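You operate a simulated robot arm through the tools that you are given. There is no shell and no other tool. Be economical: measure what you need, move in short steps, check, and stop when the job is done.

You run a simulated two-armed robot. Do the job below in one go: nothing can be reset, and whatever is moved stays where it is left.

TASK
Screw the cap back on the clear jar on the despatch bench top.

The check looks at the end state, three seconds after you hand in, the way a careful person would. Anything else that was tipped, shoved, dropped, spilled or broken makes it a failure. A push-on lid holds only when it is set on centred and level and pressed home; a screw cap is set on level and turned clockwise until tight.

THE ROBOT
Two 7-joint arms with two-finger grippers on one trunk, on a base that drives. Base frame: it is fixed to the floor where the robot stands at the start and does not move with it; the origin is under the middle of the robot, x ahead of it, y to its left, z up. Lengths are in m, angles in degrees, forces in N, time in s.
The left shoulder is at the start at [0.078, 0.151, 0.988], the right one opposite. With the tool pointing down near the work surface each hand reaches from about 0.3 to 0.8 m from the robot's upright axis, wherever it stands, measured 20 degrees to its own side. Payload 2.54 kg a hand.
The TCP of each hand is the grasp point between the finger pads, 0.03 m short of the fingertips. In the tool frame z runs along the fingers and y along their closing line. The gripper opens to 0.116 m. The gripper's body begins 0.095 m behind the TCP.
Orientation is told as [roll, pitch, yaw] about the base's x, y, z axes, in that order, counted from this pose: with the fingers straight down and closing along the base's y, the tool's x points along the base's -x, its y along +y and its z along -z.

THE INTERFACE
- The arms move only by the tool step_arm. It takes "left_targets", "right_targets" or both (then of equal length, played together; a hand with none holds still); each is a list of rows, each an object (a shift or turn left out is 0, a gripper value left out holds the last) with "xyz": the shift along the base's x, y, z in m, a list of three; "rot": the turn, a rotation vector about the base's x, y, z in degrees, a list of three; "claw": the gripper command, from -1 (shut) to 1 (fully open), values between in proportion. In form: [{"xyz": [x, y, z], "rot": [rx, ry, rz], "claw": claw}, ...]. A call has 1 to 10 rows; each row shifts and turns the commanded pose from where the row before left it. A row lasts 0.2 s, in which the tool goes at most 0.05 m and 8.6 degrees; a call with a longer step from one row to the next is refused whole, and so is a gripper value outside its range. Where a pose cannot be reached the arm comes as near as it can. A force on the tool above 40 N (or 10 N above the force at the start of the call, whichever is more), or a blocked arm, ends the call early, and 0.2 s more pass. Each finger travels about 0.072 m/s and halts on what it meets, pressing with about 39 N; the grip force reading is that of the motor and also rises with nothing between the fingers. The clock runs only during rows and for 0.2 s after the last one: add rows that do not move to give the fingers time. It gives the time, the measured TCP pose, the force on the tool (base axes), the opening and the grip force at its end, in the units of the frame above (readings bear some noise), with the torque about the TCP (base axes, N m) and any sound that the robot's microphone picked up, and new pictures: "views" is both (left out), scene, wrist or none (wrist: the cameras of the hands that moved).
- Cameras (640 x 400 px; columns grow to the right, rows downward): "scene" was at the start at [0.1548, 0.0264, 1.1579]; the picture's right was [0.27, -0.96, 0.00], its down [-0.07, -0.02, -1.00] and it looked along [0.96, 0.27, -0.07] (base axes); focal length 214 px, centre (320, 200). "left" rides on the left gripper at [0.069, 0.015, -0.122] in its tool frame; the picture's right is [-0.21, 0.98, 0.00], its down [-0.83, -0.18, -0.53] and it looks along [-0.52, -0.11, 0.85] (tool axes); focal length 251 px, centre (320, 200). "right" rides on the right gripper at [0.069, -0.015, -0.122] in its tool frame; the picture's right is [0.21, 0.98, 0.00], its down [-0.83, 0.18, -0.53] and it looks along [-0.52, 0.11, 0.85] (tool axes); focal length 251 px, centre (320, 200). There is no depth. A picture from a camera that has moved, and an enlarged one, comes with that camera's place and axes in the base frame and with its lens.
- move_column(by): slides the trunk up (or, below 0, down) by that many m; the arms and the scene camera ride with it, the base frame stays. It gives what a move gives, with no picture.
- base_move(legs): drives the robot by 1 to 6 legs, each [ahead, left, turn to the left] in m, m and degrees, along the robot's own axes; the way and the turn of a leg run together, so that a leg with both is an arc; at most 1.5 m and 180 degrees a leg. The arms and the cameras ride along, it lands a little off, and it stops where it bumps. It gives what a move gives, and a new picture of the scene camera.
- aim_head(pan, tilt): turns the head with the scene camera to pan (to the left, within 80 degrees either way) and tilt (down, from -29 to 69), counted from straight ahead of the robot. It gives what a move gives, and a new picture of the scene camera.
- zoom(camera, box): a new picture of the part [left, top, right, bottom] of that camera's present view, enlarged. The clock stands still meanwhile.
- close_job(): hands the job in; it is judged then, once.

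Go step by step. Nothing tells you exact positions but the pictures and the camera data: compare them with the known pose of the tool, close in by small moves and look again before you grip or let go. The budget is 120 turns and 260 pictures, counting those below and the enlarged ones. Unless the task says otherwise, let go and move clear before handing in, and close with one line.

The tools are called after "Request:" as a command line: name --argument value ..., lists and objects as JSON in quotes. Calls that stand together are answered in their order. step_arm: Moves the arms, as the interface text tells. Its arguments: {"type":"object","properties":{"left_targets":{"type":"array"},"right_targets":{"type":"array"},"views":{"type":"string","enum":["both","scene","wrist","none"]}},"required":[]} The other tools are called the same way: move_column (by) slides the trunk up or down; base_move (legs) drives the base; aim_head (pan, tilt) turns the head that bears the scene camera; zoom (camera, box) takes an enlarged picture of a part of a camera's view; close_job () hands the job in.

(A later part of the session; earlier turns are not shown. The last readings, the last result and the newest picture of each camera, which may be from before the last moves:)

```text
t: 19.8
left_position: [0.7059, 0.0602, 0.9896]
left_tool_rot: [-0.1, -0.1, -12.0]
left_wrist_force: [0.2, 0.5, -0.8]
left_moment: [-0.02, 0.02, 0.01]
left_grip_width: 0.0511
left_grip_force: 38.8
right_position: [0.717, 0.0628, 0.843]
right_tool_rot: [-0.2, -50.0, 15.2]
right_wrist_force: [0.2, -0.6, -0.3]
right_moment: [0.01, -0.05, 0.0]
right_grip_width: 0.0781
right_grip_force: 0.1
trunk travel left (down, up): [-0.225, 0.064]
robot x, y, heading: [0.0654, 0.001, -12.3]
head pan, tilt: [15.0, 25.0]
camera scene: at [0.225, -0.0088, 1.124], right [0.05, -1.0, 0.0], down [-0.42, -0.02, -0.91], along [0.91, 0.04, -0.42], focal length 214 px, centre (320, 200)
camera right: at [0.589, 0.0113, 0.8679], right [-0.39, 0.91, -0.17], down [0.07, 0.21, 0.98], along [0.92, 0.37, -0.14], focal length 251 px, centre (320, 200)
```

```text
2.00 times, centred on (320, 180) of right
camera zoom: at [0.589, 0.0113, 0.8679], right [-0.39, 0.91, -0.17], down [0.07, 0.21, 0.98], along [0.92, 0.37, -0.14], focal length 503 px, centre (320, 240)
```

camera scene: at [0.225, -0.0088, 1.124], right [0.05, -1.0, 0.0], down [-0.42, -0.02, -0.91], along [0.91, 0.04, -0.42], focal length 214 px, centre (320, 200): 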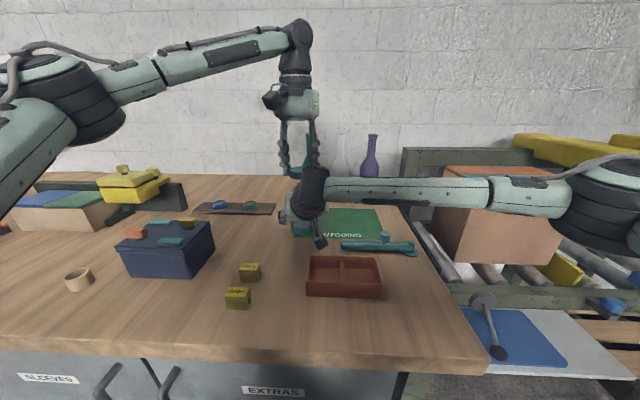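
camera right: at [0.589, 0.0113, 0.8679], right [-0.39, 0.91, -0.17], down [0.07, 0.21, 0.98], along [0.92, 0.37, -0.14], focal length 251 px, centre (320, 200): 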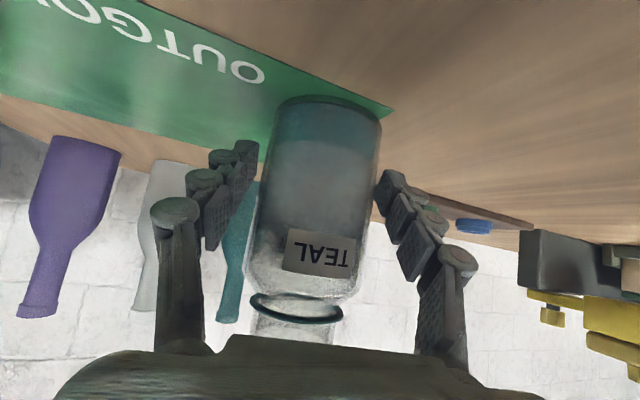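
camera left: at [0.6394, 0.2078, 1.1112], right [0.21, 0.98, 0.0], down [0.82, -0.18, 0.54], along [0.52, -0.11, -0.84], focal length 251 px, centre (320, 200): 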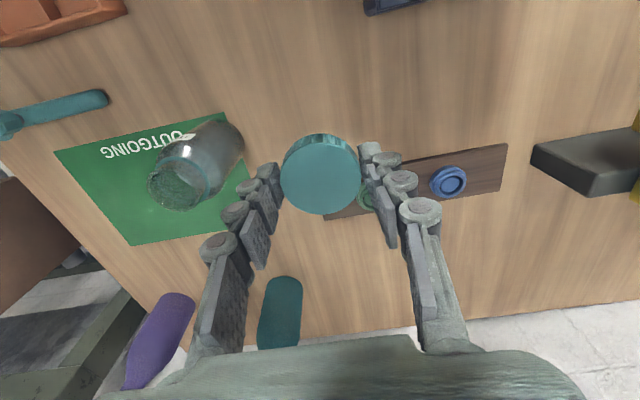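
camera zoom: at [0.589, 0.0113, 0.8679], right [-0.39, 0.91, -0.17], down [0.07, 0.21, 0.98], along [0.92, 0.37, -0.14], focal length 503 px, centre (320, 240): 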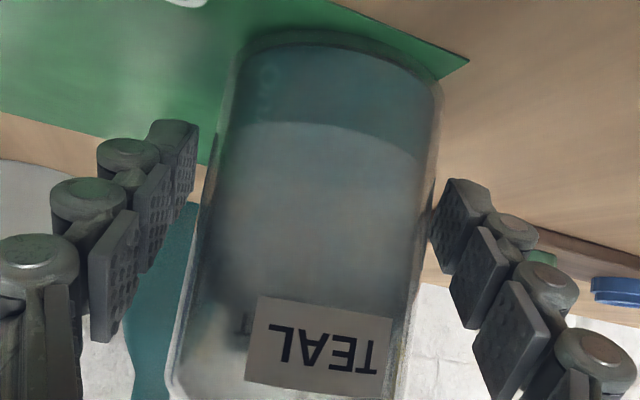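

The jar sits nearer the left-hand finger, so I'll shift the right hand 5 mm to centre it and then close.

Request:
step_arm --right_targets '[{"xyz": [-0.0013, 0.0048, 0]}, {"claw": 0.22}, {"claw": 0.12}, {"claw": 0}, {"claw": -0.2}, {}]'

Request:
zoom --camera "left" --box '[160, 60, 480, 260]'

```text
t: 21.2
left_position: [0.7054, 0.0595, 0.9906]
left_tool_rot: [-0.2, -0.2, -12.1]
left_wrist_force: [0.2, -0.3, 0.8]
left_moment: [0.0, 0.01, 0.02]
left_grip_width: 0.0512
left_grip_force: 39.0
right_position: [0.7161, 0.0666, 0.8428]
right_tool_rot: [-0.2, -49.9, 15.2]
right_wrist_force: [-0.5, -2.3, 1.7]
right_moment: [0.07, 0.01, 0.02]
right_grip_width: 0.062
right_grip_force: 39.2
trunk travel left (down, up): [-0.225, 0.064]
robot x, y, heading: [0.0699, 0.0023, -12.2]
head pan, tilt: [15.0, 25.0]
camera scene: at [0.2249, -0.009, 1.1241], right [0.05, -1.0, 0.0], down [-0.42, -0.02, -0.91], along [0.91, 0.04, -0.42], focal length 214 px, centre (320, 200)
camera right: at [0.5875, 0.0159, 0.8679], right [-0.39, 0.91, -0.17], down [0.07, 0.21, 0.98], along [0.92, 0.37, -0.14], focal length 251 px, centre (320, 200)
```

scene: 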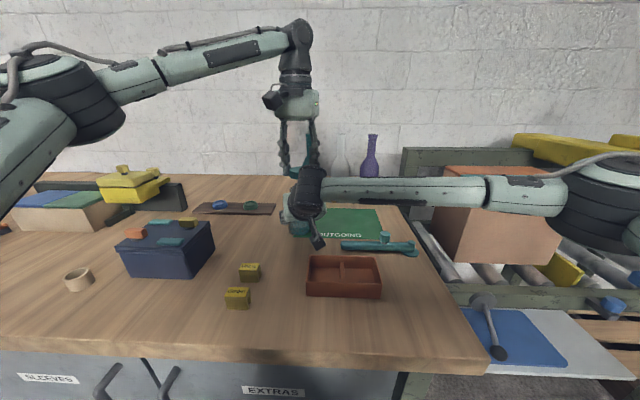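
right: 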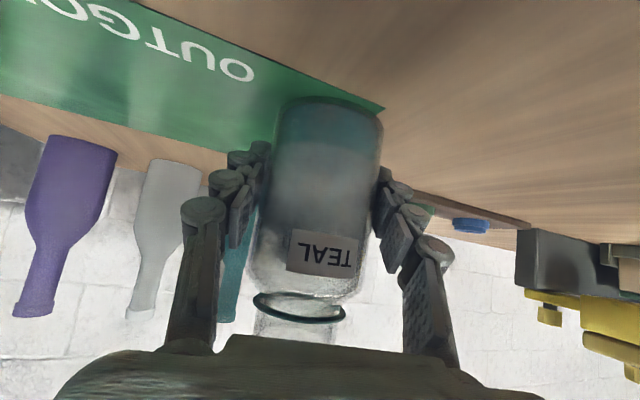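

```text
2.00 times, centred on (320, 160) of left
camera zoom: at [0.6413, 0.0877, 1.1116], right [0.41, 0.91, 0.0], down [0.77, -0.35, 0.54], along [0.49, -0.22, -0.84], focal length 503 px, centre (320, 280)
```

zoom: 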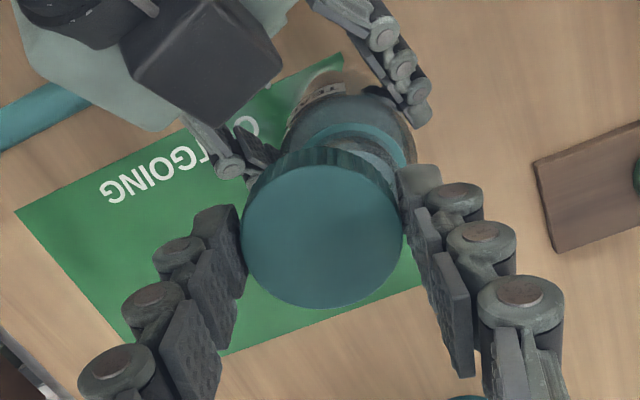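

The jar is held (62 mm wide) and now sits at about (0.718, 0.067). The cap is centred in the left grip, so I'll move it 12.5 mm in x and 7.5 mm in y, lower it to just above the mouth, and check.

Request:
step_arm --left_targets '[{"xyz": [0.0125, 0.0075, 0]}, {"xyz": [0, 0, -0.01]}, {"xyz": [0, 0, -0.01]}, {}]'

Request:
zoom --camera "scene" --box '[256, 130, 352, 220]'

Request:
zoom --camera "left" --box '[160, 60, 480, 260]'

```text
t: 22.2
left_position: [0.7181, 0.0674, 0.9712]
left_tool_rot: [0.0, -0.1, -12.1]
left_wrist_force: [0.2, -0.3, -0.4]
left_moment: [0.03, -0.03, -0.02]
left_grip_width: 0.051
left_grip_force: 38.9
right_position: [0.7172, 0.0669, 0.8433]
right_tool_rot: [-0.2, -50.0, 15.3]
right_wrist_force: [0.9, 1.0, 2.5]
right_moment: [0.12, 0.02, -0.02]
right_grip_width: 0.0617
right_grip_force: 38.9
trunk travel left (down, up): [-0.225, 0.064]
robot x, y, heading: [0.0678, -0.0021, -12.1]
head pan, tilt: [15.0, 25.0]
camera scene: at [0.2249, -0.0088, 1.1241], right [0.05, -1.0, 0.0], down [-0.42, -0.02, -0.91], along [0.91, 0.04, -0.42], focal length 214 px, centre (320, 200)
camera left: at [0.6537, 0.0955, 1.0921], right [0.41, 0.91, 0.0], down [0.77, -0.35, 0.54], along [0.49, -0.22, -0.84], focal length 251 px, centre (320, 200)
```

scene: 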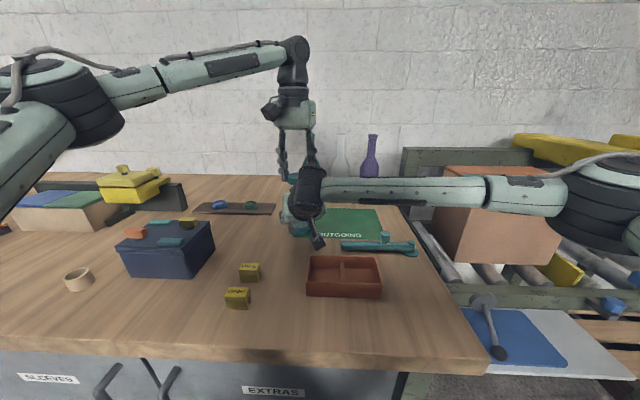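
left: 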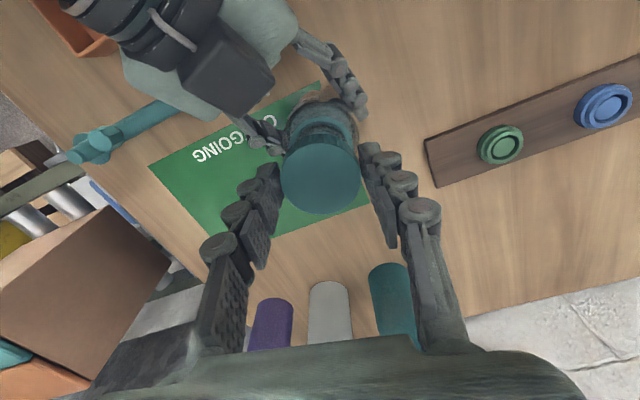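

```text
4.44 times, centred on (304, 175) of scene
camera zoom: at [0.2249, -0.0088, 1.1241], right [0.05, -1.0, 0.0], down [-0.42, -0.02, -0.91], along [0.91, 0.04, -0.42], focal length 953 px, centre (391, 311)
```

zoom: 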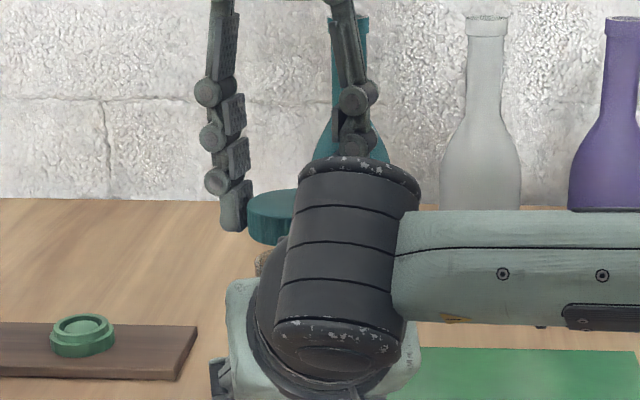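

```text
2.00 times, centred on (320, 160) of left
camera zoom: at [0.6537, 0.0955, 1.0921], right [0.41, 0.91, 0.0], down [0.77, -0.35, 0.54], along [0.49, -0.22, -0.84], focal length 503 px, centre (320, 280)
```

zoom: 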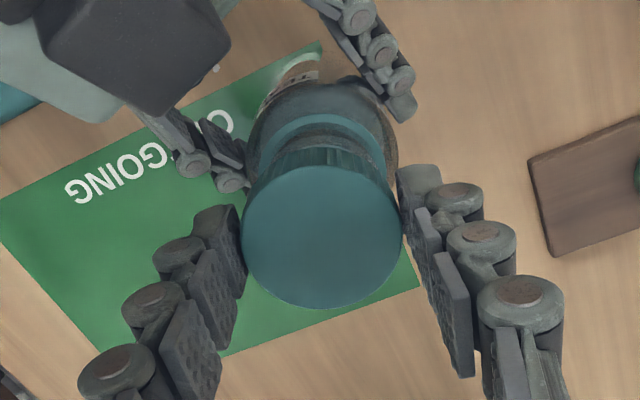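

The jar rim and ring line up with the cap to within about 1–2 mm. I'll lower slowly until it touches.

Request:
step_arm --left_targets '[{"xyz": [0.001, 0, -0.006]}, {"xyz": [0, 0, -0.003]}, {"xyz": [0, 0, -0.003]}, {"xyz": [0, 0, -0.002]}, {}]' --views "wrist"

Request:
zoom --camera "left" --box '[160, 60, 480, 260]'

Request:
zoom --camera "scene" --box '[256, 130, 352, 220]'

```text
t: 23.4
left_position: [0.7188, 0.0668, 0.9547]
left_tool_rot: [-0.1, -0.1, -12.1]
left_wrist_force: [0.4, 0.5, -0.3]
left_moment: [-0.02, 0.01, 0.04]
left_grip_width: 0.0514
left_grip_force: 39.1
right_position: [0.7153, 0.0669, 0.8427]
right_tool_rot: [-0.3, -50.1, 15.3]
right_wrist_force: [1.9, 0.8, 2.2]
right_moment: [0.21, 0.04, 0.0]
right_grip_width: 0.0619
right_grip_force: 39.5
trunk travel left (down, up): [-0.225, 0.064]
robot x, y, heading: [0.0657, 0.002, -12.3]
head pan, tilt: [15.0, 25.0]
camera left: at [0.6548, 0.0959, 1.0768], right [0.41, 0.91, 0.0], down [0.77, -0.35, 0.54], along [0.49, -0.22, -0.84], focal length 251 px, centre (320, 200)
```

left: 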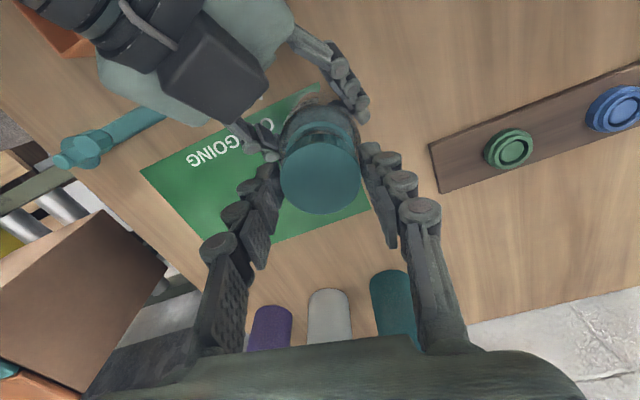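

```text
2.00 times, centred on (320, 160) of left
camera zoom: at [0.6548, 0.0959, 1.0768], right [0.41, 0.91, 0.0], down [0.77, -0.35, 0.54], along [0.49, -0.22, -0.84], focal length 503 px, centre (320, 280)
```

zoom: 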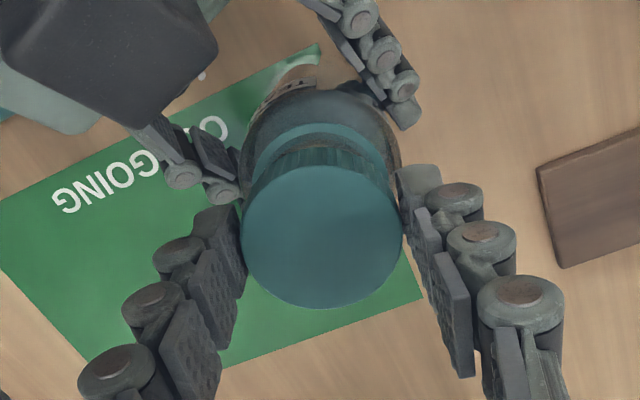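

```text
4.44 times, centred on (304, 175) of scene
camera zoom: at [0.2248, -0.0087, 1.1241], right [0.05, -1.0, 0.0], down [-0.42, -0.02, -0.91], along [0.91, 0.04, -0.42], focal length 953 px, centre (391, 311)
```

zoom: 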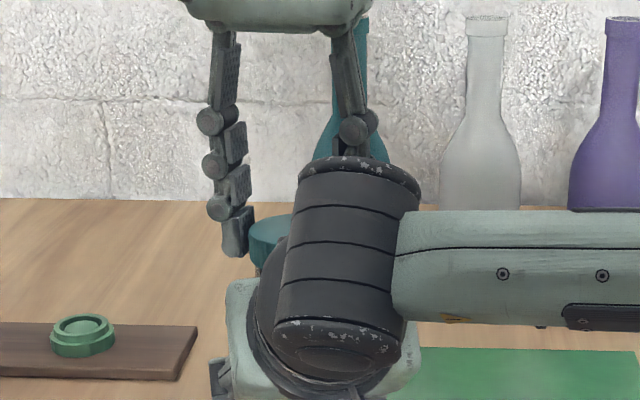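

No contact yet and still aligned. I'll keep lowering in 2 mm steps.

Request:
step_arm --left_targets '[{"xyz": [0, 0, -0.002]}, {"xyz": [0, 0, -0.002]}, {"xyz": [0, 0, -0.002]}, {"xyz": [0, 0, -0.002]}, {}]' --views "none"

Request:
zoom --camera "left" --box '[160, 60, 480, 260]'

```text
t: 24.6
left_position: [0.7177, 0.0661, 0.9516]
left_tool_rot: [-0.2, -0.7, -12.0]
left_wrist_force: [3.1, 2.0, 34.6]
left_moment: [0.33, 0.41, -0.05]
left_grip_width: 0.0514
left_grip_force: 38.9
right_position: [0.715, 0.0664, 0.8426]
right_tool_rot: [-0.2, -49.9, 15.3]
right_wrist_force: [3.8, 3.3, -4.7]
right_moment: [0.68, -0.52, -0.07]
right_grip_width: 0.0616
right_grip_force: 39.1
trunk travel left (down, up): [-0.225, 0.064]
robot x, y, heading: [0.0688, 0.0, -12.2]
head pan, tilt: [15.0, 25.0]
```

```text
2.00 times, centred on (320, 160) of left
camera zoom: at [0.6525, 0.0959, 1.0734], right [0.41, 0.91, 0.0], down [0.76, -0.35, 0.54], along [0.49, -0.23, -0.84], focal length 503 px, centre (320, 280)
```

zoom: 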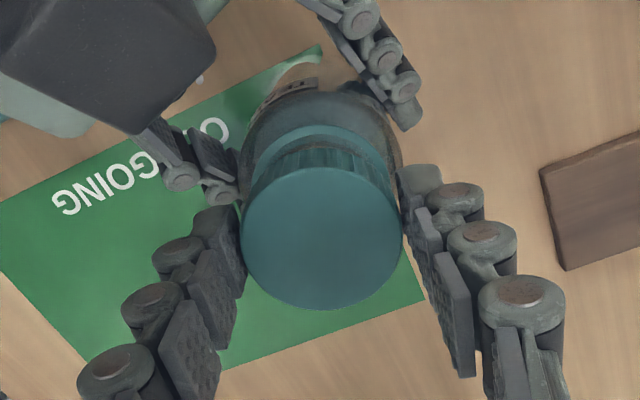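

It touched at z≈0.951, and the moment says the contact is on the (-x, +y) side, so the cap sits slightly off toward (+x, -y). I'll lift, shift about 1.5 mm and try again gently.

Request:
step_arm --left_targets '[{"xyz": [0, 0, 0.004]}, {"xyz": [0, 0, 0.003]}, {"xyz": [-0.0012, 0.001, 0]}, {"xyz": [0, 0, -0.003]}, {"xyz": [0, 0, -0.001]}, {"xyz": [0, 0, -0.001]}, {}]' --views "none"

```text
t: 26.2
left_position: [0.7188, 0.0681, 0.9507]
left_tool_rot: [-0.2, -0.2, -12.0]
left_wrist_force: [-0.8, 0.2, -0.1]
left_moment: [0.0, 0.0, 0.0]
left_grip_width: 0.0509
left_grip_force: 38.9
right_position: [0.7162, 0.0655, 0.8426]
right_tool_rot: [-0.2, -50.1, 15.2]
right_wrist_force: [0.9, 0.6, 3.2]
right_moment: [0.14, 0.11, 0.04]
right_grip_width: 0.0616
right_grip_force: 39.2
trunk travel left (down, up): [-0.225, 0.064]
robot x, y, heading: [0.0671, 0.0022, -12.4]
head pan, tilt: [15.0, 25.0]
```

Request:
step_arm --left_targets '[{"xyz": [0, 0, -0.001]}, {"xyz": [0, 0, -0.001]}, {"xyz": [0, 0, -0.001]}, {}]' --views "none"

```text
t: 27.2
left_position: [0.7179, 0.0684, 0.9481]
left_tool_rot: [-0.1, -0.1, -12.0]
left_wrist_force: [-3.4, 1.0, 1.2]
left_moment: [0.04, 0.09, -0.07]
left_grip_width: 0.0511
left_grip_force: 39.0
right_position: [0.7172, 0.0659, 0.8429]
right_tool_rot: [-0.2, -50.1, 15.3]
right_wrist_force: [3.9, 1.0, 4.2]
right_moment: [0.3, 0.25, -0.01]
right_grip_width: 0.0613
right_grip_force: 39.1
trunk travel left (down, up): [-0.225, 0.064]
robot x, y, heading: [0.0704, 0.0018, -12.2]
head pan, tilt: [15.0, 25.0]
```

The cap is slipping over the rim with only a small side force. I'll shift another 0.8 mm toward -x and continue down.

Request:
step_arm --left_targets '[{"xyz": [-0.0008, 0.0002, -0.001]}, {"xyz": [0, 0, -0.001]}, {"xyz": [0, 0, -0.001]}, {}]' --views "none"

Request:
zoom --camera "left" --box '[160, 60, 480, 260]'

```text
t: 28.2
left_position: [0.7175, 0.0697, 0.9451]
left_tool_rot: [-0.1, -0.2, -12.1]
left_wrist_force: [-1.2, 1.0, 0.4]
left_moment: [0.02, 0.0, -0.03]
left_grip_width: 0.051
left_grip_force: 39.0
right_position: [0.7169, 0.0683, 0.8424]
right_tool_rot: [-0.2, -50.0, 15.2]
right_wrist_force: [2.9, 0.0, 5.5]
right_moment: [0.18, 0.06, -0.03]
right_grip_width: 0.0614
right_grip_force: 39.1
trunk travel left (down, up): [-0.225, 0.064]
robot x, y, heading: [0.0709, 0.001, -12.2]
head pan, tilt: [15.0, 25.0]
```

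```text
2.00 times, centred on (320, 160) of left
camera zoom: at [0.6528, 0.0963, 1.0664], right [0.41, 0.91, 0.0], down [0.77, -0.35, 0.54], along [0.49, -0.22, -0.84], focal length 503 px, centre (320, 280)
```

zoom: 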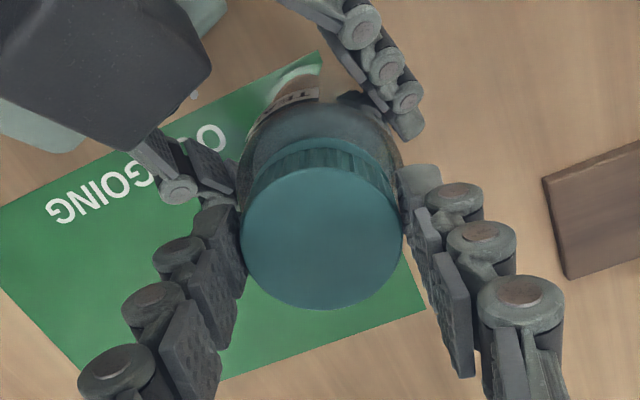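

The cap is over the rim with little force. I'll lower to the thread start.

Request:
step_arm --left_targets '[{"xyz": [0, 0, -0.001]}, {"xyz": [0, 0, -0.001]}, {"xyz": [0, 0, -0.001]}, {"xyz": [0, 0, -0.001]}, {}]' --views "none"

```text
t: 29.4
left_position: [0.7182, 0.0677, 0.9407]
left_tool_rot: [-0.1, -0.3, -12.1]
left_wrist_force: [0.2, -0.7, 6.5]
left_moment: [-0.13, -0.13, -0.02]
left_grip_width: 0.0509
left_grip_force: 38.9
right_position: [0.7163, 0.0666, 0.8425]
right_tool_rot: [-0.3, -50.0, 15.4]
right_wrist_force: [0.2, 0.4, 1.8]
right_moment: [0.34, -0.27, -0.01]
right_grip_width: 0.0614
right_grip_force: 39.0
trunk travel left (down, up): [-0.225, 0.064]
robot x, y, heading: [0.0707, -0.0012, -12.0]
head pan, tilt: [15.0, 25.0]
```

Contact is about 6.5 N, which should be the thread start. I'll start turning clockwise with a slight downward follow.

Request:
step_arm --left_targets '[{"rot": [0, 0, -7], "xyz": [0, 0, -0.0003]}, {"rot": [0, 0, -7]}, {"rot": [0, 0, -7], "xyz": [0, 0, -0.0003]}, {"rot": [0, 0, -7]}, {"rot": [0, 0, -7]}, {}]' --views "wrist"

```text
t: 30.8
left_position: [0.7175, 0.0695, 0.9401]
left_tool_rot: [0.0, -0.3, -47.0]
left_wrist_force: [9.2, 7.4, 16.7]
left_moment: [0.15, -0.4, 0.03]
left_grip_width: 0.051
left_grip_force: 39.2
right_position: [0.7148, 0.0668, 0.8423]
right_tool_rot: [-0.3, -50.0, 15.3]
right_wrist_force: [-5.3, -4.4, 0.3]
right_moment: [0.75, -0.42, -0.03]
right_grip_width: 0.0615
right_grip_force: 39.6
trunk travel left (down, up): [-0.225, 0.064]
robot x, y, heading: [0.0675, -0.0008, -12.3]
head pan, tilt: [15.0, 25.0]
camera left: at [0.6813, 0.1289, 1.0623], right [0.86, 0.51, 0.0], down [0.43, -0.73, 0.54], along [0.27, -0.46, -0.84], focal length 251 px, centre (320, 200)
```

left: 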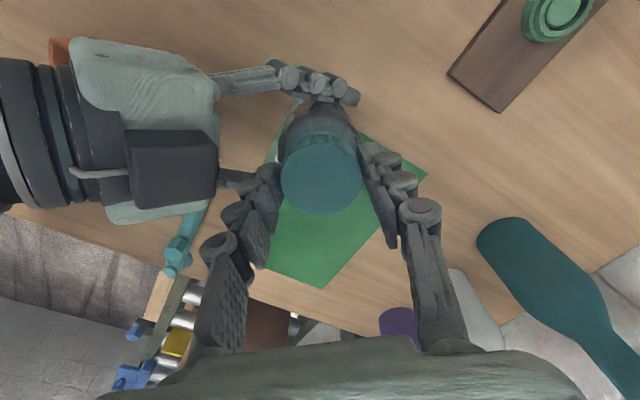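

Side force built up to (9, 7) N, so the cap is slightly eccentric. I'll relieve it by under 1 mm and keep turning without extra push.

Request:
step_arm --left_targets '[{"xyz": [0.0008, 0.0006, 0]}, {"rot": [0, 0, -7]}, {"rot": [0, 0, -7]}, {"rot": [0, 0, -7]}, {"rot": [0, 0, -7]}, {}]' --views "none"

```text
t: 32.2
left_position: [0.7169, 0.0699, 0.9407]
left_tool_rot: [-0.1, -0.3, -75.2]
left_wrist_force: [10.7, 8.2, 23.7]
left_moment: [0.18, -0.4, 0.02]
left_grip_width: 0.0509
left_grip_force: 38.8
right_position: [0.7144, 0.067, 0.8431]
right_tool_rot: [-0.3, -50.0, 15.4]
right_wrist_force: [-5.7, -4.7, -4.4]
right_moment: [0.47, -0.35, 0.06]
right_grip_width: 0.0613
right_grip_force: 39.5
trunk travel left (down, up): [-0.225, 0.064]
robot x, y, heading: [0.0663, -0.0004, -12.2]
head pan, tilt: [15.0, 25.0]
```

Forces keep rising without any twist torque. I'll lift gently to see whether the thread has caught and to relieve the side load.

Request:
step_arm --left_targets '[{"xyz": [0, 0, 0.001]}, {"xyz": [0, 0, 0.001]}, {"xyz": [0, 0, 0.001]}, {}]' --views "none"

Request:
zoom --camera "left" --box '[160, 60, 480, 260]'

Request:
zoom --camera "scene" --box '[256, 130, 352, 220]'

```text
t: 33.2
left_position: [0.7176, 0.0693, 0.9412]
left_tool_rot: [-0.2, 0.0, -75.1]
left_wrist_force: [12.6, 4.9, 2.2]
left_moment: [0.07, -0.74, 0.02]
left_grip_width: 0.0512
left_grip_force: 38.9
right_position: [0.7158, 0.0669, 0.8426]
right_tool_rot: [-0.2, -50.1, 15.4]
right_wrist_force: [-13.8, -6.5, 0.3]
right_moment: [0.3, -0.38, 0.03]
right_grip_width: 0.0615
right_grip_force: 39.0
trunk travel left (down, up): [-0.225, 0.064]
robot x, y, heading: [0.0701, -0.0013, -12.3]
head pan, tilt: [15.0, 25.0]
```

```text
2.00 times, centred on (320, 160) of left
camera zoom: at [0.7157, 0.1388, 1.0626], right [1.0, 0.04, 0.0], down [0.04, -0.84, 0.54], along [0.02, -0.54, -0.84], focal length 503 px, centre (320, 280)
```

zoom: 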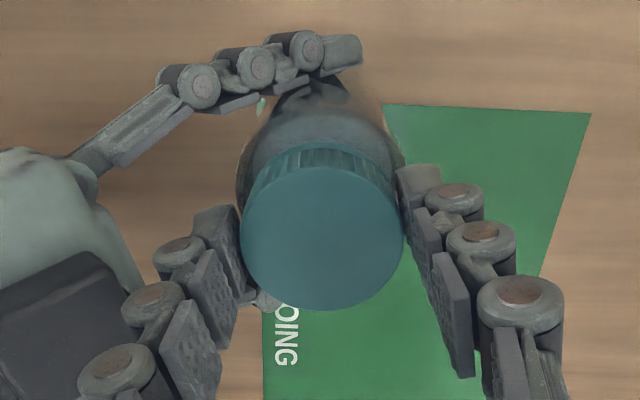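

```text
4.44 times, centred on (304, 175) of scene
camera zoom: at [0.225, -0.0089, 1.1239], right [0.05, -1.0, 0.0], down [-0.42, -0.02, -0.91], along [0.91, 0.04, -0.42], focal length 953 px, centre (391, 311)
```

zoom: 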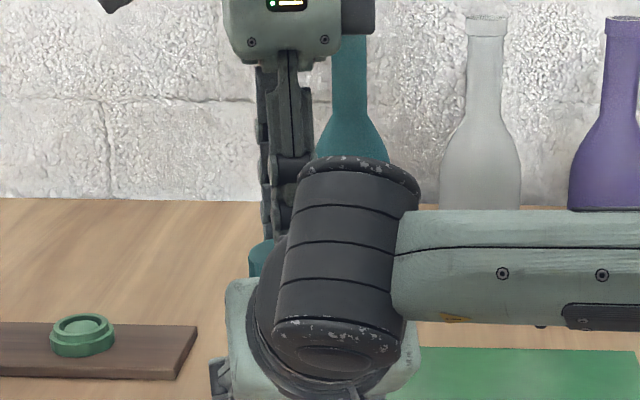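

Up-down contact is light now, but the arms are still pushing about 13 N against each other in x. I'll shift the left hand to relieve that.

Request:
step_arm --left_targets '[{"xyz": [0.001, 0.0004, 0]}, {"xyz": [0.0008, 0.0004, 0]}, {}]' --views "none"

```text
t: 34.0
left_position: [0.7191, 0.0698, 0.9411]
left_tool_rot: [-0.3, -0.2, -75.3]
left_wrist_force: [1.2, 0.2, -1.4]
left_moment: [0.07, -0.05, 0.0]
left_grip_width: 0.0511
left_grip_force: 38.7
right_position: [0.7166, 0.0667, 0.8408]
right_tool_rot: [-0.2, -50.1, 15.3]
right_wrist_force: [-1.8, -0.6, 1.1]
right_moment: [0.05, 0.0, 0.01]
right_grip_width: 0.0612
right_grip_force: 38.7
trunk travel left (down, up): [-0.225, 0.064]
robot x, y, heading: [0.0665, -0.0005, -12.2]
head pan, tilt: [15.0, 25.0]
```

The forces are gone. Now a light push down, and I'll keep turning clockwise.

Request:
step_arm --left_targets '[{"xyz": [0, 0, -0.001]}, {"rot": [0, 0, -7]}, {"rot": [0, 0, -7]}, {"rot": [0, 0, -7]}, {"rot": [0, 0, -7]}, {}]' --views "none"

```text
t: 35.4
left_position: [0.7202, 0.0689, 0.9407]
left_tool_rot: [-0.2, -0.2, -103.3]
left_wrist_force: [-7.0, -2.7, -1.9]
left_moment: [-0.08, 0.3, -0.03]
left_grip_width: 0.0509
left_grip_force: 39.4
right_position: [0.7182, 0.0656, 0.8427]
right_tool_rot: [-0.2, -50.1, 15.4]
right_wrist_force: [9.1, 2.5, 2.9]
right_moment: [-0.28, 0.44, 0.03]
right_grip_width: 0.061
right_grip_force: 38.9
trunk travel left (down, up): [-0.225, 0.064]
robot x, y, heading: [0.0656, 0.0034, -12.2]
head pan, tilt: [15.0, 25.0]
```

Force in z is now slightly negative, so the thread is pulling down. I'll correct the side load, follow down and continue.

Request:
step_arm --left_targets '[{"xyz": [-0.001, -0.0004, -0.0005]}, {"rot": [0, 0, -7]}, {"rot": [0, 0, -7], "xyz": [0, 0, -0.0003]}, {"rot": [0, 0, -7]}, {"rot": [0, 0, -7], "xyz": [0, 0, -0.0003]}, {}]' --views "none"

```text
t: 36.8
left_position: [0.719, 0.0702, 0.9402]
left_tool_rot: [0.0, -0.1, -131.2]
left_wrist_force: [12.8, 0.6, -1.7]
left_moment: [0.01, -0.44, -0.01]
left_grip_width: 0.0511
left_grip_force: 39.3
right_position: [0.7152, 0.0665, 0.8428]
right_tool_rot: [-0.2, -50.1, 15.4]
right_wrist_force: [-10.4, -2.1, 7.3]
right_moment: [0.11, -0.68, 0.07]
right_grip_width: 0.0611
right_grip_force: 39.0
trunk travel left (down, up): [-0.225, 0.064]
robot x, y, heading: [0.0664, 0.0027, -12.3]
head pan, tilt: [15.0, 25.0]
```

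Request:
step_arm --left_targets '[{"xyz": [0.0014, 0, -0.0003]}, {"rot": [0, 0, -7]}, {"rot": [0, 0, -7], "xyz": [0, 0, -0.0003]}, {"rot": [0, 0, -7]}, {"rot": [0, 0, -7], "xyz": [0, 0, -0.0003]}, {}]' --views "wrist"

Request:
zoom --camera "left" --box '[160, 60, 480, 260]'

```text
t: 38.2
left_position: [0.7201, 0.0684, 0.9393]
left_tool_rot: [-0.1, -0.3, -159.3]
left_wrist_force: [-0.5, -3.4, 0.4]
left_moment: [-0.04, -0.07, -0.02]
left_grip_width: 0.0511
left_grip_force: 39.2
right_position: [0.7159, 0.066, 0.8415]
right_tool_rot: [-0.3, -50.0, 15.5]
right_wrist_force: [-2.3, 3.8, 4.1]
right_moment: [-0.17, 0.32, 0.04]
right_grip_width: 0.0609
right_grip_force: 39.0
trunk travel left (down, up): [-0.225, 0.064]
robot x, y, heading: [0.0682, -0.0024, -12.5]
head pan, tilt: [15.0, 25.0]
camera left: at [0.7909, 0.0774, 1.0617], right [0.15, -0.99, 0.0], down [-0.83, -0.12, 0.54], along [-0.53, -0.08, -0.84], focal length 251 px, centre (320, 200)
```

left: 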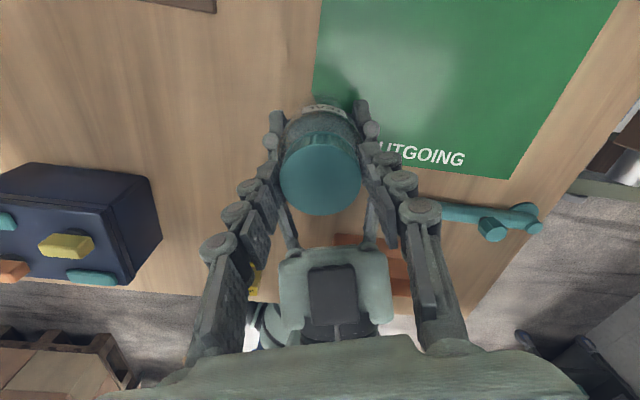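

```text
2.00 times, centred on (320, 160) of left
camera zoom: at [0.7909, 0.0774, 1.0617], right [0.15, -0.99, 0.0], down [-0.83, -0.12, 0.54], along [-0.53, -0.08, -0.84], focal length 503 px, centre (320, 280)
```

zoom: 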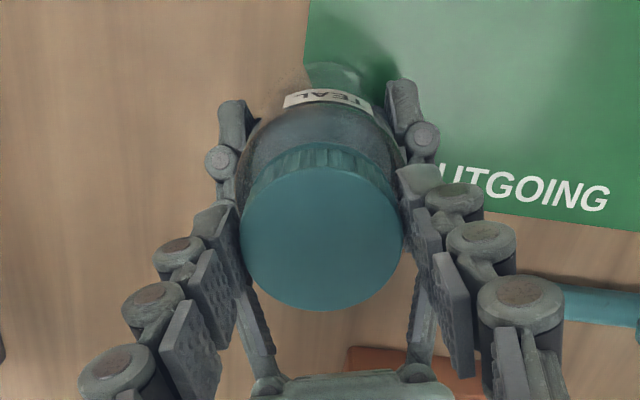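

It's turning smoothly and the jar stays still. I'll continue clockwise.

Request:
step_arm --left_targets '[{"xyz": [0, -0.0004, -0.0003]}, {"rot": [0, 0, -7]}, {"rot": [0, 0, -7], "xyz": [0, 0, -0.0003]}, {"rot": [0, 0, -7]}, {"rot": [0, 0, -7], "xyz": [0, 0, -0.0003]}, {}]' --views "none"

```text
t: 39.6
left_position: [0.72, 0.069, 0.9405]
left_tool_rot: [-0.1, -0.1, 172.8]
left_wrist_force: [6.5, -13.3, 5.4]
left_moment: [-0.56, -0.28, 0.0]
left_grip_width: 0.0509
left_grip_force: 38.4
right_position: [0.7157, 0.0675, 0.8426]
right_tool_rot: [-0.2, -50.0, 15.4]
right_wrist_force: [-4.3, 10.3, 2.5]
right_moment: [-0.69, -0.31, 0.01]
right_grip_width: 0.0609
right_grip_force: 39.3
trunk travel left (down, up): [-0.225, 0.064]
robot x, y, heading: [0.0681, -0.0024, -12.4]
head pan, tilt: [15.0, 25.0]
```

Request:
step_arm --left_targets '[{"xyz": [0.0007, -0.0014, 0]}, {"rot": [0, 0, -7]}, {"rot": [0, 0, -7]}, {"rot": [0, 0, -7]}, {"rot": [0, 0, -7]}, {}]' --views "none"

```text
t: 41.0
left_position: [0.7209, 0.0672, 0.9396]
left_tool_rot: [-0.2, -0.3, 144.7]
left_wrist_force: [-10.0, -10.7, 5.2]
left_moment: [-0.3, 0.34, -0.01]
left_grip_width: 0.051
left_grip_force: 39.0
right_position: [0.7175, 0.0666, 0.8413]
right_tool_rot: [-0.3, -50.1, 15.2]
right_wrist_force: [9.8, 14.7, 0.1]
right_moment: [-0.45, 0.77, 0.05]
right_grip_width: 0.0611
right_grip_force: 39.0
trunk travel left (down, up): [-0.225, 0.064]
robot x, y, heading: [0.0695, -0.0013, -12.1]
head pan, tilt: [15.0, 25.0]
```

Request:
step_arm --left_targets '[{"xyz": [-0.0014, -0.0014, 0]}, {"rot": [0, 0, -7], "xyz": [-0.0003, 0, 0]}, {"rot": [0, 0, -7], "xyz": [-0.0003, 0, 0]}, {"rot": [0, 0, -7], "xyz": [-0.0003, 0, -0.0003]}, {"rot": [0, 0, -7], "xyz": [-0.0003, 0, 0]}, {}]' --views "wrist"

```text
t: 41.9
left_position: [0.7002, 0.0628, 0.9397]
left_tool_rot: [-1.6, 0.7, 132.2]
left_wrist_force: [4.2, -0.9, 5.5]
left_moment: [0.98, 1.36, 0.96]
left_grip_width: 0.0512
left_grip_force: 38.8
left hand out of reach, approached as far as the arm can: row 3, 4
right_position: [0.7118, 0.0675, 0.8427]
right_tool_rot: [-0.9, -50.0, 16.2]
right_wrist_force: [-8.3, 1.4, 3.8]
right_moment: [-1.07, -1.22, -0.99]
right_grip_width: 0.061
right_grip_force: 38.8
trunk travel left (down, up): [-0.225, 0.064]
robot x, y, heading: [0.0667, -0.0009, -12.4]
head pan, tilt: [15.0, 25.0]
stopped in row 4 (left hand): the force on the tool passed its limit at 76 N (the readings are from after the stop); the commanded pose is now the measured one
camera left: at [0.7328, -0.0007, 1.0628], right [-0.87, -0.5, -0.03], down [-0.44, 0.73, 0.53], along [-0.24, 0.47, -0.85], focal length 251 px, centre (320, 200)
```

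left: 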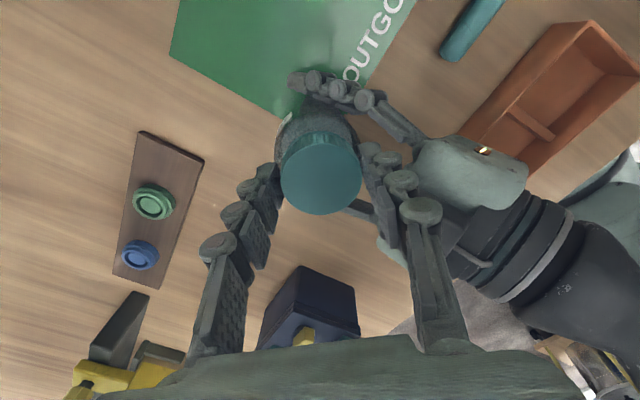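

The left wrist hit its limit and lurched about 2 cm. I'll check the state of the jar and cap before anything else.

Request:
zoom --camera "left" --box '[220, 60, 440, 240]'

Request:
zoom --camera "right" --box '[0, 0, 640, 400]'

Request:
zoom --camera "scene" --box '[230, 140, 390, 260]'

```text
2.22 times, centred on (330, 150) of left
camera zoom: at [0.7328, -0.0007, 1.0628], right [-0.87, -0.5, -0.03], down [-0.44, 0.73, 0.53], along [-0.24, 0.47, -0.85], focal length 559 px, centre (298, 311)
```

zoom: 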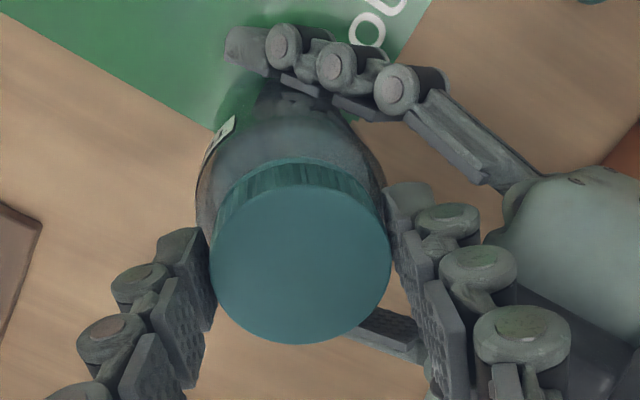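

```text
1.00 times, centred on (320, 200) of right (not enlarged: the box is as wide or as high as the picture)
camera zoom: at [0.5839, 0.0161, 0.8686], right [-0.39, 0.9, -0.17], down [0.07, 0.22, 0.97], along [0.92, 0.37, -0.15], focal length 251 px, centre (320, 200)
```

zoom: 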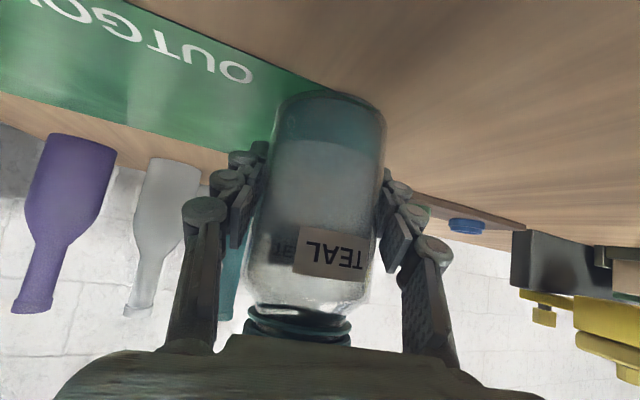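

```text
3.33 times, centred on (310, 200) of scene
camera zoom: at [0.2241, -0.009, 1.1242], right [0.05, -1.0, 0.0], down [-0.42, -0.02, -0.91], along [0.91, 0.04, -0.42], focal length 715 px, centre (353, 200)
```

zoom: 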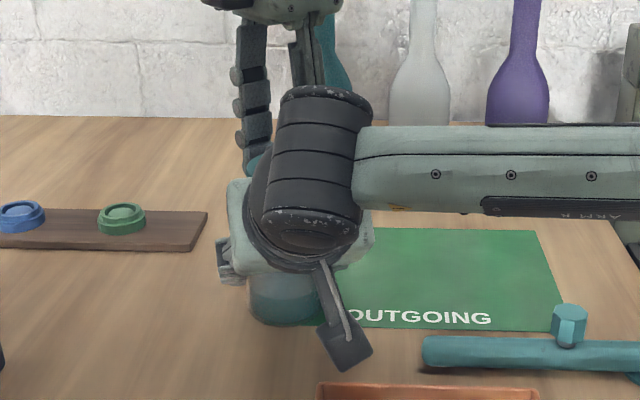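

The jar slid about 1.5 cm toward the robot inside the right grip, but it is upright with the cap still on it. I'll open the left hand a little and lift straight off to unwind the wrist.

Request:
step_arm --left_targets '[{"claw": 0.1}, {"claw": 0.1}, {}]' --views "wrist"

Request:
zoom --camera "left" --box '[220, 60, 440, 240]'

```text
t: 42.7
left_position: [0.7012, 0.0617, 0.9399]
left_tool_rot: [-1.6, 1.0, 131.9]
left_wrist_force: [18.9, 0.7, 0.4]
left_moment: [-0.21, 0.28, 0.31]
left_grip_width: 0.0562
left_grip_force: 0.1
right_position: [0.7135, 0.0658, 0.8423]
right_tool_rot: [-0.6, -50.0, 15.9]
right_wrist_force: [-18.4, -2.3, 8.9]
right_moment: [0.09, -1.84, -0.33]
right_grip_width: 0.0607
right_grip_force: 39.6
trunk travel left (down, up): [-0.225, 0.064]
robot x, y, heading: [0.0695, 0.0005, -12.1]
head pan, tilt: [15.0, 25.0]
camera left: at [0.7332, -0.0014, 1.062], right [-0.87, -0.49, -0.03], down [-0.43, 0.73, 0.53], along [-0.24, 0.47, -0.85], focal length 251 px, centre (320, 200)
```

left: 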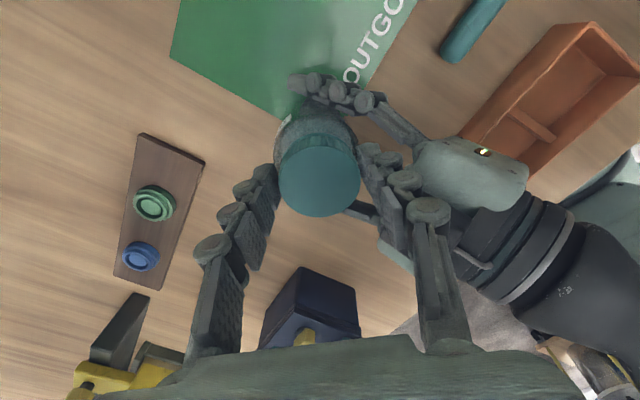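

```text
2.22 times, centred on (330, 150) of left
camera zoom: at [0.7332, -0.0014, 1.062], right [-0.87, -0.49, -0.03], down [-0.43, 0.73, 0.53], along [-0.24, 0.47, -0.85], focal length 559 px, centre (298, 311)
```

zoom: 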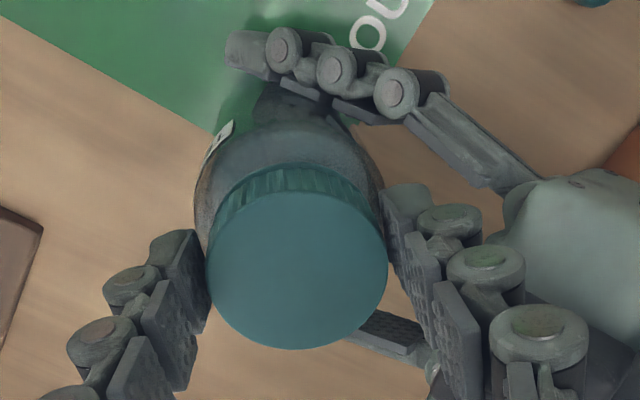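

Opening the left hand produced an x push of 19 N between the hands. I'll ease it by shifting the left hand +x before lifting.

Request:
step_arm --left_targets '[{"xyz": [0.001, 0.0, 0]}, {"xyz": [0.001, 0.0, 0]}, {"xyz": [0.001, 0.0, 0]}, {}]' --views "none"

```text
t: 43.7
left_position: [0.7024, 0.0618, 0.9394]
left_tool_rot: [-1.6, 0.7, 132.1]
left_wrist_force: [8.4, 4.1, 0.5]
left_moment: [-0.12, 0.2, -0.09]
left_grip_width: 0.0582
left_grip_force: 0.1
right_position: [0.7132, 0.0677, 0.842]
right_tool_rot: [-0.8, -50.0, 15.8]
right_wrist_force: [-11.9, -0.2, 8.8]
right_moment: [0.63, -0.52, -0.1]
right_grip_width: 0.0609
right_grip_force: 39.4
trunk travel left (down, up): [-0.225, 0.064]
robot x, y, heading: [0.0675, 0.003, -12.3]
head pan, tilt: [15.0, 25.0]
```

Request:
step_arm --left_targets '[{"xyz": [0.001, 0.0005, 0], "claw": 0.02}, {"xyz": [0.001, 0.0005, 0]}, {}]' --views "none"

Request:
zoom --camera "left" --box '[220, 60, 440, 240]'

```text
t: 44.5
left_position: [0.7049, 0.0632, 0.9397]
left_tool_rot: [-1.7, 1.0, 132.2]
left_wrist_force: [4.3, -1.2, 1.4]
left_moment: [-0.03, 0.09, 0.07]
left_grip_width: 0.0581
left_grip_force: 0.1
right_position: [0.7131, 0.0664, 0.8419]
right_tool_rot: [-0.8, -49.9, 16.0]
right_wrist_force: [-5.4, 2.7, 8.0]
right_moment: [0.04, 0.06, -0.18]
right_grip_width: 0.0607
right_grip_force: 38.5
trunk travel left (down, up): [-0.225, 0.064]
robot x, y, heading: [0.0689, 0.0002, -12.5]
head pan, tilt: [15.0, 25.0]
```

```text
2.22 times, centred on (330, 150) of left
camera zoom: at [0.7355, -0.0007, 1.0619], right [-0.87, -0.5, -0.03], down [-0.44, 0.73, 0.53], along [-0.24, 0.47, -0.85], focal length 559 px, centre (298, 311)
```

zoom: 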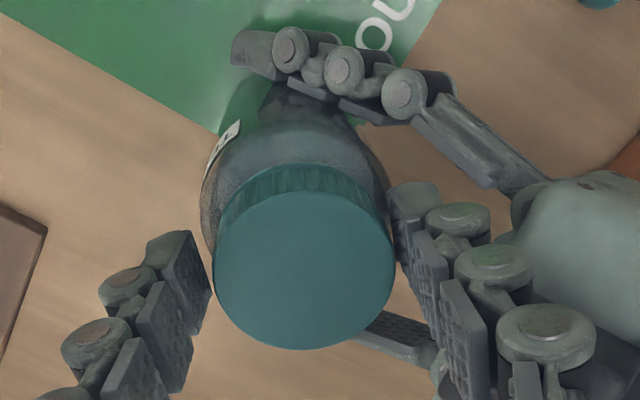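

The push is down to 4 N, so I'll lift straight up off the cap.

Request:
step_arm --left_targets '[{"xyz": [0, 0, 0.004]}, {"xyz": [0, 0, 0.008]}, {"xyz": [0, 0, 0.012]}, {"xyz": [0, 0, 0.02]}, {"xyz": [0, 0, 0.02]}, {}]' --views "wrist"

Request:
zoom --camera "left" --box '[220, 60, 440, 240]'

Request:
zoom --camera "right" --box '[160, 200, 480, 400]'

```text
t: 45.9
left_position: [0.6959, 0.0662, 1.0021]
left_tool_rot: [-1.6, 1.0, 132.1]
left_wrist_force: [0.6, -0.3, -0.1]
left_moment: [0.01, 0.01, 0.02]
left_grip_width: 0.0591
left_grip_force: 0.0
left hand out of reach, approached as far as the arm can: row 3, 5
right_position: [0.7134, 0.0669, 0.8424]
right_tool_rot: [-0.8, -49.9, 15.8]
right_wrist_force: [1.8, -1.0, 10.6]
right_moment: [-0.1, 0.19, 0.02]
right_grip_width: 0.0611
right_grip_force: 38.9
trunk travel left (down, up): [-0.225, 0.064]
robot x, y, heading: [0.0663, 0.0004, -12.3]
head pan, tilt: [15.0, 25.0]
camera left: at [0.7265, 0.0022, 1.124], right [-0.87, -0.5, -0.03], down [-0.44, 0.73, 0.53], along [-0.24, 0.47, -0.85], focal length 251 px, centre (320, 200)
```

left: 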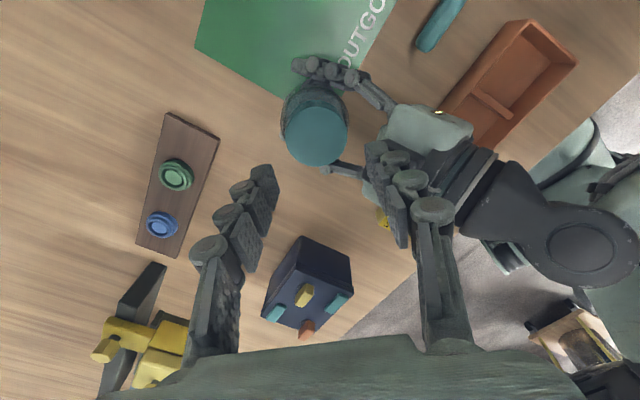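

```text
2.22 times, centred on (330, 150) of left
camera zoom: at [0.7265, 0.0022, 1.124], right [-0.87, -0.5, -0.03], down [-0.44, 0.73, 0.53], along [-0.24, 0.47, -0.85], focal length 559 px, centre (298, 311)
```

zoom: 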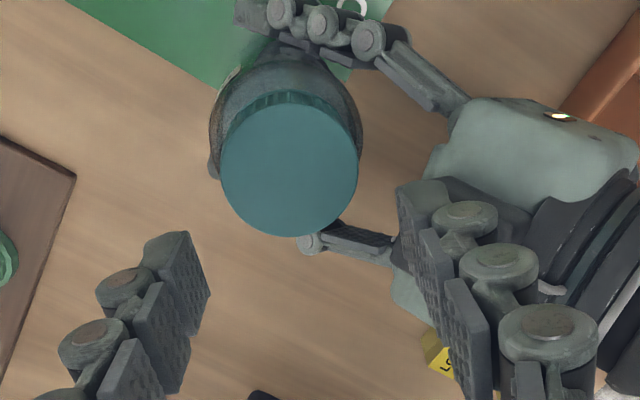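

```text
2.00 times, centred on (320, 300) of right
camera zoom: at [0.5849, 0.0153, 0.8681], right [-0.39, 0.9, -0.17], down [0.07, 0.22, 0.97], along [0.92, 0.37, -0.15], focal length 503 px, centre (320, 0)
```

zoom: 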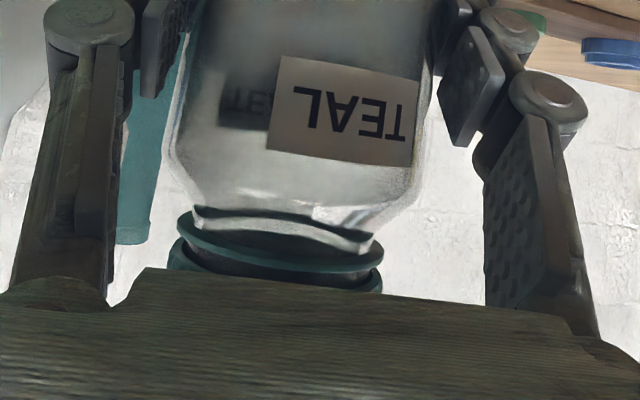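

The cap stays on the jar and the left hand is clear. I'll unwind the left wrist counter-clockwise.

Request:
step_arm --left_targets '[{"rot": [0, 0, 8.5]}, {"rot": [0, 0, 8.5]}, {"rot": [0, 0, 8.5]}, {"rot": [0, 0, 8.5]}, {"rot": [0, 0, 8.5]}, {"rot": [0, 0, 8.5]}, {"rot": [0, 0, 8.5]}, {"rot": [0, 0, 8.5]}, {"rot": [0, 0, 8.5]}, {"rot": [0, 0, 8.5]}]' --views "none"

Request:
step_arm --left_targets '[{"rot": [0, 0, 8.5]}, {"rot": [0, 0, 8.5]}, {"rot": [0, 0, 8.5]}, {"rot": [0, 0, 8.5]}, {"rot": [0, 0, 8.5]}, {"rot": [0, 0, 8.5]}, {"rot": [0, 0, 8.5]}, {"rot": [0, 0, 8.5]}, {"rot": [0, 0, 8.5]}, {"rot": [0, 0, 8.5]}]' --views "scene"

Request:
zoom --camera "right" --box '[0, 0, 640, 400]'

```text
t: 48.1
left_position: [0.6956, 0.0664, 1.0004]
left_tool_rot: [-1.4, 0.8, -142.9]
left_wrist_force: [-0.1, 0.1, 0.2]
left_moment: [-0.03, -0.01, -0.01]
left_grip_width: 0.0593
left_grip_force: 0.0
right_position: [0.7132, 0.0673, 0.842]
right_tool_rot: [-0.7, -50.0, 15.7]
right_wrist_force: [2.4, -5.1, 12.0]
right_moment: [-0.3, 0.33, 0.14]
right_grip_width: 0.0605
right_grip_force: 38.8
trunk travel left (down, up): [-0.225, 0.064]
robot x, y, heading: [0.0701, 0.0044, -12.3]
head pan, tilt: [15.0, 25.0]
```

```text
t: 50.3
left_position: [0.6956, 0.0663, 1.0009]
left_tool_rot: [-1.3, 0.7, -58.0]
left_wrist_force: [0.8, -0.4, -0.1]
left_moment: [0.02, 0.03, 0.03]
left_grip_width: 0.0592
left_grip_force: 0.1
right_position: [0.7123, 0.0668, 0.8419]
right_tool_rot: [-0.6, -49.8, 15.8]
right_wrist_force: [0.1, -2.4, 11.0]
right_moment: [-0.2, 0.3, 0.05]
right_grip_width: 0.0605
right_grip_force: 39.2
trunk travel left (down, up): [-0.225, 0.064]
robot x, y, heading: [0.0667, 0.0024, -12.3]
head pan, tilt: [15.0, 25.0]
camera scene: at [0.2244, -0.0092, 1.1242], right [0.05, -1.0, 0.0], down [-0.42, -0.02, -0.91], along [0.91, 0.04, -0.42], focal length 214 px, centre (320, 200)
```

scene: 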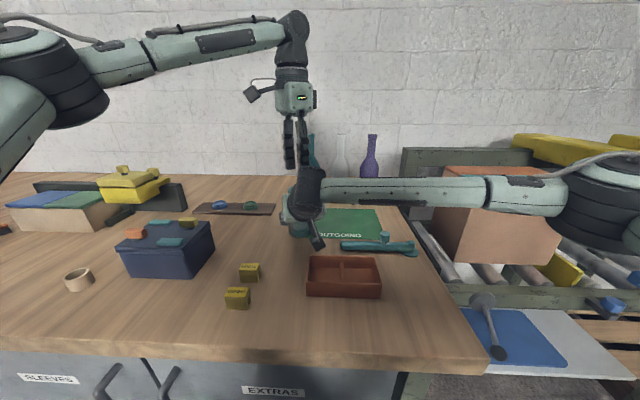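

```text
1.00 times, centred on (320, 200) of right (not enlarged: the box is as wide or as high as the picture)
camera zoom: at [0.5843, 0.0157, 0.868], right [-0.39, 0.9, -0.17], down [0.07, 0.22, 0.97], along [0.92, 0.37, -0.15], focal length 251 px, centre (320, 200)
```

zoom: 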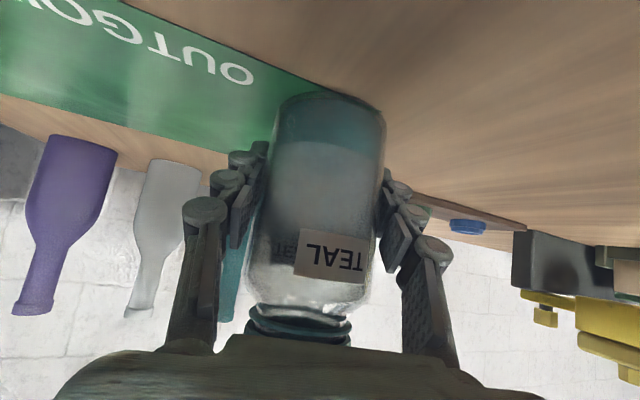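

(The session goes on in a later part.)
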